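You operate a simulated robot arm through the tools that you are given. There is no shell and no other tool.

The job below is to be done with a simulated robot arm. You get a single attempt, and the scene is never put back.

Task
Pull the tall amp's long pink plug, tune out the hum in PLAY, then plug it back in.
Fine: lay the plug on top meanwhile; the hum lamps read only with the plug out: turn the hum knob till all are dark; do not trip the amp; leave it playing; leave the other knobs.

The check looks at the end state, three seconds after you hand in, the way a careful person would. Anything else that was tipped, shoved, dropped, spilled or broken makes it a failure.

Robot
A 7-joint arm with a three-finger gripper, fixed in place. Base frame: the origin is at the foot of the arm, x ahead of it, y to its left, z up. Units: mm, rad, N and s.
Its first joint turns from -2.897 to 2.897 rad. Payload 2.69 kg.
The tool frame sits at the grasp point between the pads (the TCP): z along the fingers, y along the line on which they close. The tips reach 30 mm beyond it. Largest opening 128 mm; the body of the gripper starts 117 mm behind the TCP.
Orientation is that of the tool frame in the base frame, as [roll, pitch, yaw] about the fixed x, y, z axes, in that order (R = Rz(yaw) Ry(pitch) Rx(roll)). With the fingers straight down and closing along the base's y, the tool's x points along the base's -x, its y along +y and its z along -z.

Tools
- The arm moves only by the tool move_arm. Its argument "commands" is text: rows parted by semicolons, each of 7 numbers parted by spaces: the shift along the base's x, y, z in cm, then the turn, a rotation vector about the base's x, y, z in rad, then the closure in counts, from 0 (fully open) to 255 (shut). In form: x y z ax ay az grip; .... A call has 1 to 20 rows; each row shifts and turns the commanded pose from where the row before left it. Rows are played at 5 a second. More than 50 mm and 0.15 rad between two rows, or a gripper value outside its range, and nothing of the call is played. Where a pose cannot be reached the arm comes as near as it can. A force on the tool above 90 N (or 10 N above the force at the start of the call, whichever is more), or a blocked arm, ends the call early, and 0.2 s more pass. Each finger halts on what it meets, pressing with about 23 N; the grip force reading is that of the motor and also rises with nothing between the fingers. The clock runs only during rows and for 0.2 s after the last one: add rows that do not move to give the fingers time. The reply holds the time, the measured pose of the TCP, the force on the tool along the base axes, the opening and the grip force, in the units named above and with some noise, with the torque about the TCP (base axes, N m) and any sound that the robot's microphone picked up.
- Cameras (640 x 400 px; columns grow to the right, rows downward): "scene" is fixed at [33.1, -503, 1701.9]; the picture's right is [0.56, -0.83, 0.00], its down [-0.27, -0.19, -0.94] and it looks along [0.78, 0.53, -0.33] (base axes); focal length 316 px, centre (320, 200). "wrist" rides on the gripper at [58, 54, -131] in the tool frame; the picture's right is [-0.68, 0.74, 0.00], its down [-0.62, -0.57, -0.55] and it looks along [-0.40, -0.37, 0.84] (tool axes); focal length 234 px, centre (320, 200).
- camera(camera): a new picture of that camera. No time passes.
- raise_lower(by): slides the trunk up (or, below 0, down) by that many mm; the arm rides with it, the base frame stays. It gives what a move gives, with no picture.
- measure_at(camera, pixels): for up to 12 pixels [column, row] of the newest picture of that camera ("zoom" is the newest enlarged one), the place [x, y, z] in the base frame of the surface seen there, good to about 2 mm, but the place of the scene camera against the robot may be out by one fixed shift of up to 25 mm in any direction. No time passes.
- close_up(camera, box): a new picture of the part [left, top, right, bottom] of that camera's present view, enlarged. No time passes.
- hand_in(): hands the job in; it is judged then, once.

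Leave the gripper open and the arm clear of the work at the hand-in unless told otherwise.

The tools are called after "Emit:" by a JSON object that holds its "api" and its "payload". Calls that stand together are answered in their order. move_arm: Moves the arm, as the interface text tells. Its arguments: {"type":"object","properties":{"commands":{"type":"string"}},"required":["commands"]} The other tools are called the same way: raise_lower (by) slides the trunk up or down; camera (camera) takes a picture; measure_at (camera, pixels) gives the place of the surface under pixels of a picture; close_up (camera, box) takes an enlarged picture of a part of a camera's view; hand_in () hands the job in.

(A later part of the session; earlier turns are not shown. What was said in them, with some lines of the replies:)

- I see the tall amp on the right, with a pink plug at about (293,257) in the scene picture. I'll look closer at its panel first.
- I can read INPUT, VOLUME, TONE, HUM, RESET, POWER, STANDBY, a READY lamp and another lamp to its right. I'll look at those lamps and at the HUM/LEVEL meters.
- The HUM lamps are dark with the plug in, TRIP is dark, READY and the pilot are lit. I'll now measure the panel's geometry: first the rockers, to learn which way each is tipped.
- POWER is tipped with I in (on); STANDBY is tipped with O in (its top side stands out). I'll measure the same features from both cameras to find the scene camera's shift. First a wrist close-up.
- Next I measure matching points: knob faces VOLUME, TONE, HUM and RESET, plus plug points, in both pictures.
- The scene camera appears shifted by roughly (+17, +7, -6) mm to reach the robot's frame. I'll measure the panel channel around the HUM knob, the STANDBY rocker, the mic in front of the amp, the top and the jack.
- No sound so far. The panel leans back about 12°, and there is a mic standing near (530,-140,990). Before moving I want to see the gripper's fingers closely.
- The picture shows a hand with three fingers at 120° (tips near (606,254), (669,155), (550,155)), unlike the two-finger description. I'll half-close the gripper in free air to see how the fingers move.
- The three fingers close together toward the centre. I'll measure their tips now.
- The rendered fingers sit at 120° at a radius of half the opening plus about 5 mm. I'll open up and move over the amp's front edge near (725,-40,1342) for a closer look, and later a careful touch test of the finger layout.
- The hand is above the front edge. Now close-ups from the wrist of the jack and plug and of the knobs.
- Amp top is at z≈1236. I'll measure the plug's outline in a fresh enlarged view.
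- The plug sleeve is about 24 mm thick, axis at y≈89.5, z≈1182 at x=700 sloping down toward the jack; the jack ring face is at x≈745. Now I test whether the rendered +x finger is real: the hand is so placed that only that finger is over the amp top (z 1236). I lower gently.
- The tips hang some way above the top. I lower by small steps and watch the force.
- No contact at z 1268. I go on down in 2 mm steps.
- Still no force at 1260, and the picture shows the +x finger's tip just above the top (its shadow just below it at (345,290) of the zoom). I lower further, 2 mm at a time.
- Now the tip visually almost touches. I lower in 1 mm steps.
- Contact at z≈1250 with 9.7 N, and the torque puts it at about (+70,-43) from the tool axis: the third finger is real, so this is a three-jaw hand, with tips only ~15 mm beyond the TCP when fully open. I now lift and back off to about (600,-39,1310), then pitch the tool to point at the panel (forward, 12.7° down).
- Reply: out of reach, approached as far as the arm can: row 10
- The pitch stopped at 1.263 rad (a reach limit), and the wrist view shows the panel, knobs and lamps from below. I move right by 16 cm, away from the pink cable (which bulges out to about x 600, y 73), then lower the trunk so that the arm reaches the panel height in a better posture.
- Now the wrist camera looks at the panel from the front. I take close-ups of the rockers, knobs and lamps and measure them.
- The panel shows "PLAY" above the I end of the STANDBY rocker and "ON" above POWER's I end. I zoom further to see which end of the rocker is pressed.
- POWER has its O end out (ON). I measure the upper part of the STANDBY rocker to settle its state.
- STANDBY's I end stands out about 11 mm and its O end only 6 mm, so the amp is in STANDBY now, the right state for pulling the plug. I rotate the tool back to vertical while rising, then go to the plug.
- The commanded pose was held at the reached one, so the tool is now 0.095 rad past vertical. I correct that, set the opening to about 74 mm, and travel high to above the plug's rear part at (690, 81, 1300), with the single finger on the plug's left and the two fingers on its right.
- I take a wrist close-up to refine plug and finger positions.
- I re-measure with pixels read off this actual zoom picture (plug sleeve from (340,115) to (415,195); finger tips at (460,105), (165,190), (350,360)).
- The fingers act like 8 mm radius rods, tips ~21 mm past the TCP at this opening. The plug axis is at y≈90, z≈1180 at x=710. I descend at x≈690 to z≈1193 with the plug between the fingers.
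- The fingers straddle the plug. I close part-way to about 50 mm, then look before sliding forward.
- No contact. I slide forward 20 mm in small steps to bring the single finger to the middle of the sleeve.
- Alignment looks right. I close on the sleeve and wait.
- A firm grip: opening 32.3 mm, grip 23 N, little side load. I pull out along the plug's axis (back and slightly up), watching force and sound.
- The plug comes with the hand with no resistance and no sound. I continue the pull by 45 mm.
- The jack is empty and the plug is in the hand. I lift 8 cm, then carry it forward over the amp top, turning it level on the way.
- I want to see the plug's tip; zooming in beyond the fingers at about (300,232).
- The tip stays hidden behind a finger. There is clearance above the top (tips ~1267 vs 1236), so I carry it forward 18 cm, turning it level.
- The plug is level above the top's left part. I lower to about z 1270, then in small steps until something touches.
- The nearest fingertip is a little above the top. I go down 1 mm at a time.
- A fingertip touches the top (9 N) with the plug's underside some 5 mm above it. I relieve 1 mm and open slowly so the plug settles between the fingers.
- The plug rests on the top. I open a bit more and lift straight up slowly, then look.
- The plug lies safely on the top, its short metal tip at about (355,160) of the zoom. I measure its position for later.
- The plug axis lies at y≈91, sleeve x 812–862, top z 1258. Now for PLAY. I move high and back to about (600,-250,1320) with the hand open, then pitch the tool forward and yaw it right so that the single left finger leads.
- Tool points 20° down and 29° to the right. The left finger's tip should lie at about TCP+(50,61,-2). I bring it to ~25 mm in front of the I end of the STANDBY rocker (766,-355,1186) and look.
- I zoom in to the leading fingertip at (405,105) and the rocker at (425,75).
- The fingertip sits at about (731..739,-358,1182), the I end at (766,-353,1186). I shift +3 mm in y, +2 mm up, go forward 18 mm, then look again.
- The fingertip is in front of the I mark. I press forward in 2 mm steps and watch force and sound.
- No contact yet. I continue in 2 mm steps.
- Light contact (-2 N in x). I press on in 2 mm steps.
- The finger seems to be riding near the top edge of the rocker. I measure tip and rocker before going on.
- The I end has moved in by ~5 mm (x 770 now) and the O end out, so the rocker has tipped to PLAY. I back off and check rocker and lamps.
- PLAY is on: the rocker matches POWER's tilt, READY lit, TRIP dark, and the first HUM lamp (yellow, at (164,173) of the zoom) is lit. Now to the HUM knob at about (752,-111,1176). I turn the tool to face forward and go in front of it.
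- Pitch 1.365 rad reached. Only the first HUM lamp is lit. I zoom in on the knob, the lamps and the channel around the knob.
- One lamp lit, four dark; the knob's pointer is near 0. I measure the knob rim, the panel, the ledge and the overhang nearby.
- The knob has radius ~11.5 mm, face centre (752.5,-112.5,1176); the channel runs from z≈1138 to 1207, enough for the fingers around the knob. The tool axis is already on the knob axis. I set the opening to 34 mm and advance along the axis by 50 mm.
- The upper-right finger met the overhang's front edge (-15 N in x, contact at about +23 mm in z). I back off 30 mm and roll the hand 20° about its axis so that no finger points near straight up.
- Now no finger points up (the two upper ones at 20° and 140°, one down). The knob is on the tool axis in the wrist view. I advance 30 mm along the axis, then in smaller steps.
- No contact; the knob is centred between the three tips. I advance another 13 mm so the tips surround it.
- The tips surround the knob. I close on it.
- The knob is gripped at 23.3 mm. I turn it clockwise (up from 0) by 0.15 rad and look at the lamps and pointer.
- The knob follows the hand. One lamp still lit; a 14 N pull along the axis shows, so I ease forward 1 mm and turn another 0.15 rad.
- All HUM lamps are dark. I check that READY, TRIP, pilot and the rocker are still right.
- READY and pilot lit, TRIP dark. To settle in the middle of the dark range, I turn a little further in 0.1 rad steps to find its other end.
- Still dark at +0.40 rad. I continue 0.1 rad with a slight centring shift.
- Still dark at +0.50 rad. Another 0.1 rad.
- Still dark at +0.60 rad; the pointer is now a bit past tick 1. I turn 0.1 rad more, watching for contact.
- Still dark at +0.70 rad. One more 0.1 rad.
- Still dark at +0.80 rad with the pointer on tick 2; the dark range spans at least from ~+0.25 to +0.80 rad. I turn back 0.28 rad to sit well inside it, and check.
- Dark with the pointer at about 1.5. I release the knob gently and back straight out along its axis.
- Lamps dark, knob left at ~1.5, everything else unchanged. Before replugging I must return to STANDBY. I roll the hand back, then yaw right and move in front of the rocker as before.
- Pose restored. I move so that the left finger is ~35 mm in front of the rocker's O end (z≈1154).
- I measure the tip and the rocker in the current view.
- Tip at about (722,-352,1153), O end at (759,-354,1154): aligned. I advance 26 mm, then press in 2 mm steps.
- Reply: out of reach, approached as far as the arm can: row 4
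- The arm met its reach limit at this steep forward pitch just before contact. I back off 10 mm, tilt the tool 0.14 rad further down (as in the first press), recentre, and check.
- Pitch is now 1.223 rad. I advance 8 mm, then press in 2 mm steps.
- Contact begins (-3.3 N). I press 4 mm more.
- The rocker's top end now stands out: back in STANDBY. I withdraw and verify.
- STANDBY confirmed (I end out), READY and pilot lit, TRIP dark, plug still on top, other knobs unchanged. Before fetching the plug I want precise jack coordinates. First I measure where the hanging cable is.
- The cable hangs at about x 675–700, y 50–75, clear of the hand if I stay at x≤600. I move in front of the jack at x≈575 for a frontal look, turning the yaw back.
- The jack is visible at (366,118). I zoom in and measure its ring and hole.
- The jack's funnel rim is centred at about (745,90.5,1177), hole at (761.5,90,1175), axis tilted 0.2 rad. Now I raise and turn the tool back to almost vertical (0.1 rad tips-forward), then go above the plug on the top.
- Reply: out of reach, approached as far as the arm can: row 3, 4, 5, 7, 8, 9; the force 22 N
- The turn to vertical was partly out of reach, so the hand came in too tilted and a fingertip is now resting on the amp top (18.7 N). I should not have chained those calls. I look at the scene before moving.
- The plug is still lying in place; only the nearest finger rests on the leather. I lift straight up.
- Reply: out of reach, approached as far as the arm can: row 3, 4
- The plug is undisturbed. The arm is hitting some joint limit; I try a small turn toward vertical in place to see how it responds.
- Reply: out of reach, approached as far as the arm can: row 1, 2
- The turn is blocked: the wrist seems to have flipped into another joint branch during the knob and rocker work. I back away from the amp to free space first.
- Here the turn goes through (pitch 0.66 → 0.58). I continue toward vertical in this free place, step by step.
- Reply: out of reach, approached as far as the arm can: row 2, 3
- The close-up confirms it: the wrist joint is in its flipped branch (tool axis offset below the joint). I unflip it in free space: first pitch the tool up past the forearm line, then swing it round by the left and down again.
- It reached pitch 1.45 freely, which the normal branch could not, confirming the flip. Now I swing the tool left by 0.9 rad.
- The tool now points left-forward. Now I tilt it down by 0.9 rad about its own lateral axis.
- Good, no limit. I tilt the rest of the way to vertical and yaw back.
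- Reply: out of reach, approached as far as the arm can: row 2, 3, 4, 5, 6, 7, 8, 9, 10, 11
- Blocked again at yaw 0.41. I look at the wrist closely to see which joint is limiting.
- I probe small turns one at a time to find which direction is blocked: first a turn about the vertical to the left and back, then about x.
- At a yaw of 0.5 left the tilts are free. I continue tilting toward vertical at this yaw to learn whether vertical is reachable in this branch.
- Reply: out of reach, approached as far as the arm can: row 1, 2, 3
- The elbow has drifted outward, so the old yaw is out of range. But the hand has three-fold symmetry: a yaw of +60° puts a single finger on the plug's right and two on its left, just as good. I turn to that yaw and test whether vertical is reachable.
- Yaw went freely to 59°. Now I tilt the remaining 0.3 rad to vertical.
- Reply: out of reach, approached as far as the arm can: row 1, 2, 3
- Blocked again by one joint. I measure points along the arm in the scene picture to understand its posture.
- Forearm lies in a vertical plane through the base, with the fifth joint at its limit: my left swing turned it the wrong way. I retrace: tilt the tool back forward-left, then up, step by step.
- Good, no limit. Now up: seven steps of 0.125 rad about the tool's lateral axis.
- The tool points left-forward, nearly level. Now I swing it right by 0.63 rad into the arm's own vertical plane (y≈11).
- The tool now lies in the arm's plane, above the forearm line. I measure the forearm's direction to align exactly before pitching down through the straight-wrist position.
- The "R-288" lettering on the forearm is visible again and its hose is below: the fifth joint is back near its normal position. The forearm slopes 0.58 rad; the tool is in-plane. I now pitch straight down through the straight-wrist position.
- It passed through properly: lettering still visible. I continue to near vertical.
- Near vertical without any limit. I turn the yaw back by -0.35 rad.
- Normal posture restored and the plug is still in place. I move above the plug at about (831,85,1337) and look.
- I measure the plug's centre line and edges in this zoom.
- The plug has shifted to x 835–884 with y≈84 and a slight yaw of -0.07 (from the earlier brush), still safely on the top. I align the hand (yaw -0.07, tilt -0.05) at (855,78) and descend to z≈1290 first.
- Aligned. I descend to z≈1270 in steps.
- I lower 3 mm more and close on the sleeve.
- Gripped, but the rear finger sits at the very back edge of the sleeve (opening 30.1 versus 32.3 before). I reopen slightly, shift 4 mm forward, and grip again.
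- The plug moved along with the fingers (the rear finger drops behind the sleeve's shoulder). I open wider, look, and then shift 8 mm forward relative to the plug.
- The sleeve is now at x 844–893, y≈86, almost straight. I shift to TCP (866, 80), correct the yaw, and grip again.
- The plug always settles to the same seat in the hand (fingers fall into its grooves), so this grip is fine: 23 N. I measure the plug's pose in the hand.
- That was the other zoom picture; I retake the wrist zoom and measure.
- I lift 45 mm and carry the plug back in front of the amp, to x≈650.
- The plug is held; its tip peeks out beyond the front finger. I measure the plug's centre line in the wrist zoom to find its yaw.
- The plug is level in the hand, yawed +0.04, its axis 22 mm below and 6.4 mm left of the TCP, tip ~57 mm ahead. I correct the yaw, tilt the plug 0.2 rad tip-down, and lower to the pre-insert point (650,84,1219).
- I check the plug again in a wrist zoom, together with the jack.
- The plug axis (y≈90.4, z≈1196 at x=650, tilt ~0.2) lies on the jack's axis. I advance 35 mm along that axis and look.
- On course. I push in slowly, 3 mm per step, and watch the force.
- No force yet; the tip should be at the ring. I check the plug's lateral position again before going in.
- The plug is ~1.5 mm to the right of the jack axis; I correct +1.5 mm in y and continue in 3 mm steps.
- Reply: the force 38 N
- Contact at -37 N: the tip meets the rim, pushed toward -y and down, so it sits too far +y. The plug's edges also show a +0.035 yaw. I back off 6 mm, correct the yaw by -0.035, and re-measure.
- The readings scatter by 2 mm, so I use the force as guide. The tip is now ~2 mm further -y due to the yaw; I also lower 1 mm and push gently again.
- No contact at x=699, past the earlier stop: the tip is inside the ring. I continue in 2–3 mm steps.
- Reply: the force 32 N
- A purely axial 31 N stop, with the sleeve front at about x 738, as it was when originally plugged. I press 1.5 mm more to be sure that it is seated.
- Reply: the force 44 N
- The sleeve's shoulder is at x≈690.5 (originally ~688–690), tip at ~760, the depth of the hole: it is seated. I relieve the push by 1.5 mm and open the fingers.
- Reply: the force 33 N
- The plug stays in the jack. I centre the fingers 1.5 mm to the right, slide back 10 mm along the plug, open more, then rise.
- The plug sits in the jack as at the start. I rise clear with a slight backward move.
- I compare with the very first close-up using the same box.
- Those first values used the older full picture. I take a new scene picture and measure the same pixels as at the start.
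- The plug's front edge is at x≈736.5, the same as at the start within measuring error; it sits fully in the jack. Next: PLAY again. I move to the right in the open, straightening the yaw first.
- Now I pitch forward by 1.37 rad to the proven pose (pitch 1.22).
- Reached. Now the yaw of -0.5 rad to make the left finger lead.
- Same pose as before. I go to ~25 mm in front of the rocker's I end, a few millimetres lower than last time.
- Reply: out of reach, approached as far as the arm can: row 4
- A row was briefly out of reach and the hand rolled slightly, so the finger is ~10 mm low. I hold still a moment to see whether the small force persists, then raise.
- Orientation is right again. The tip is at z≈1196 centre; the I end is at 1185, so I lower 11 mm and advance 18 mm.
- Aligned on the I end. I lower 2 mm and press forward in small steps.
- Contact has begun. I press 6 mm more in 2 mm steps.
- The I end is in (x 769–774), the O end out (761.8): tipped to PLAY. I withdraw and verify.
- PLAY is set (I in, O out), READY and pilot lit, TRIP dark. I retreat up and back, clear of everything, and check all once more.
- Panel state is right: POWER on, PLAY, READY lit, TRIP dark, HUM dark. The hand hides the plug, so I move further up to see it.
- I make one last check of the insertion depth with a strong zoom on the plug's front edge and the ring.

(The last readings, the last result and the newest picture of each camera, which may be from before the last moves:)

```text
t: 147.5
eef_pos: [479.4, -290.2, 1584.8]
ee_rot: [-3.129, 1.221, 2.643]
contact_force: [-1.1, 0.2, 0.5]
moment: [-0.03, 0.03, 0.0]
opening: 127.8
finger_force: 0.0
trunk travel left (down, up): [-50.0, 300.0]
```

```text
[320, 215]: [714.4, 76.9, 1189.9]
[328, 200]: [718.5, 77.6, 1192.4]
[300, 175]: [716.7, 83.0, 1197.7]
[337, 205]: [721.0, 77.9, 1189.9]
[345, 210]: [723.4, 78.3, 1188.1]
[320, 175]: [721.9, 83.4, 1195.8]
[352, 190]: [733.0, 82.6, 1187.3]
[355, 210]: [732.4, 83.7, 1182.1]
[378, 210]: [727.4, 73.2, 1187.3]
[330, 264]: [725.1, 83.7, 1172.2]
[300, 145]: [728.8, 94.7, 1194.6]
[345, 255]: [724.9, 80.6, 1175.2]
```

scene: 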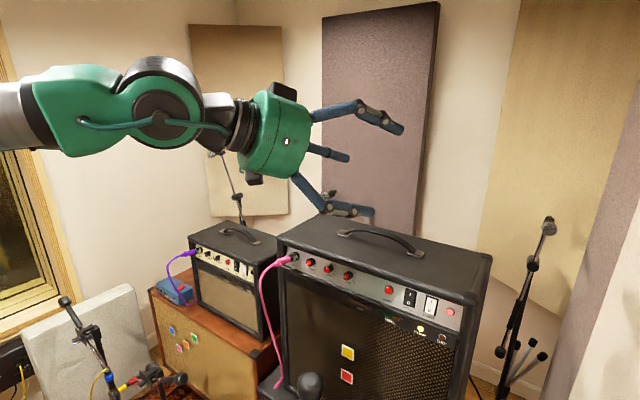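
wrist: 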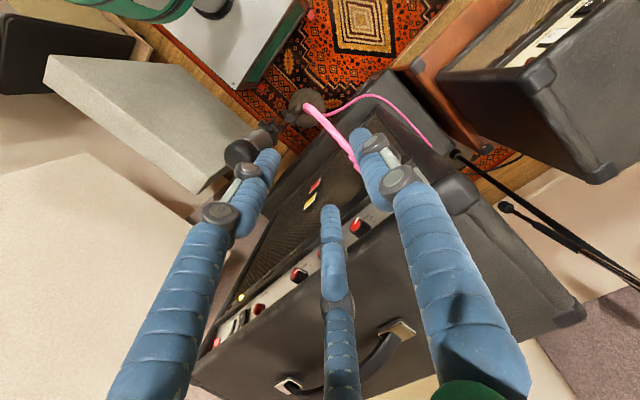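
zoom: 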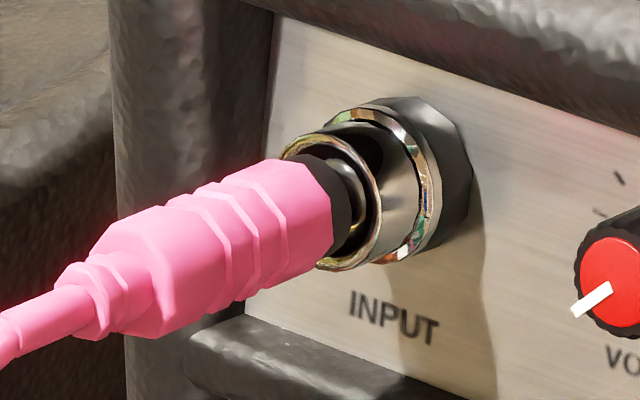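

The plug's front edge is at x≈736.5 and the sleeve's shoulder at ≈690, both as at the start. The end state I read:
- The plug is fully in the jack.
- POWER is on, the amp is in PLAY, READY is lit, and TRIP is dark.
- HUM was tuned until all its lamps were dark with the plug out.
- VOLUME and TONE are untouched.
- The mic and the other gear are in place, the gripper is open, and the arm is clear.

I hand in.

Emit:
{"api": "hand_in", "payload": {}}

```text
The job is handed in.
```

I've handed the job in. The pink plug is back in its jack and the tall amp is on and in PLAY, with TRIP dark. I haven't had a pass or fail result back.

- **Order:** The amp was in STANDBY at the start, so I pulled the plug then and laid it on top. I switched to PLAY to tune, back to STANDBY to plug in, and then to PLAY again.
- **Hum:** With the plug out, one HUM lamp was lit. I turned the knob up until all were dark, went further to confirm they stayed dark, and came back to about 1.5 on the dial, inside that dark range.
- **Plug seating:** It stopped firmly, and its front edge and shoulder measure where they were at the start, within about 2 mm. I heard no click, and no lamp shows whether it is seated.
- **Mishaps:** The arm got into an awkward posture and a fingertip pressed on the amp's top. That slid the plug about 2 cm while it lay there, but it stayed on top. Earlier, while lining up on the HUM knob, a finger bumped the edge above the panel with about 15 N. Neither left any visible damage.

VOLUME and TONE look unchanged, and I saw nothing tipped or moved in the last pictures. The gripper is open and the arm is clear.
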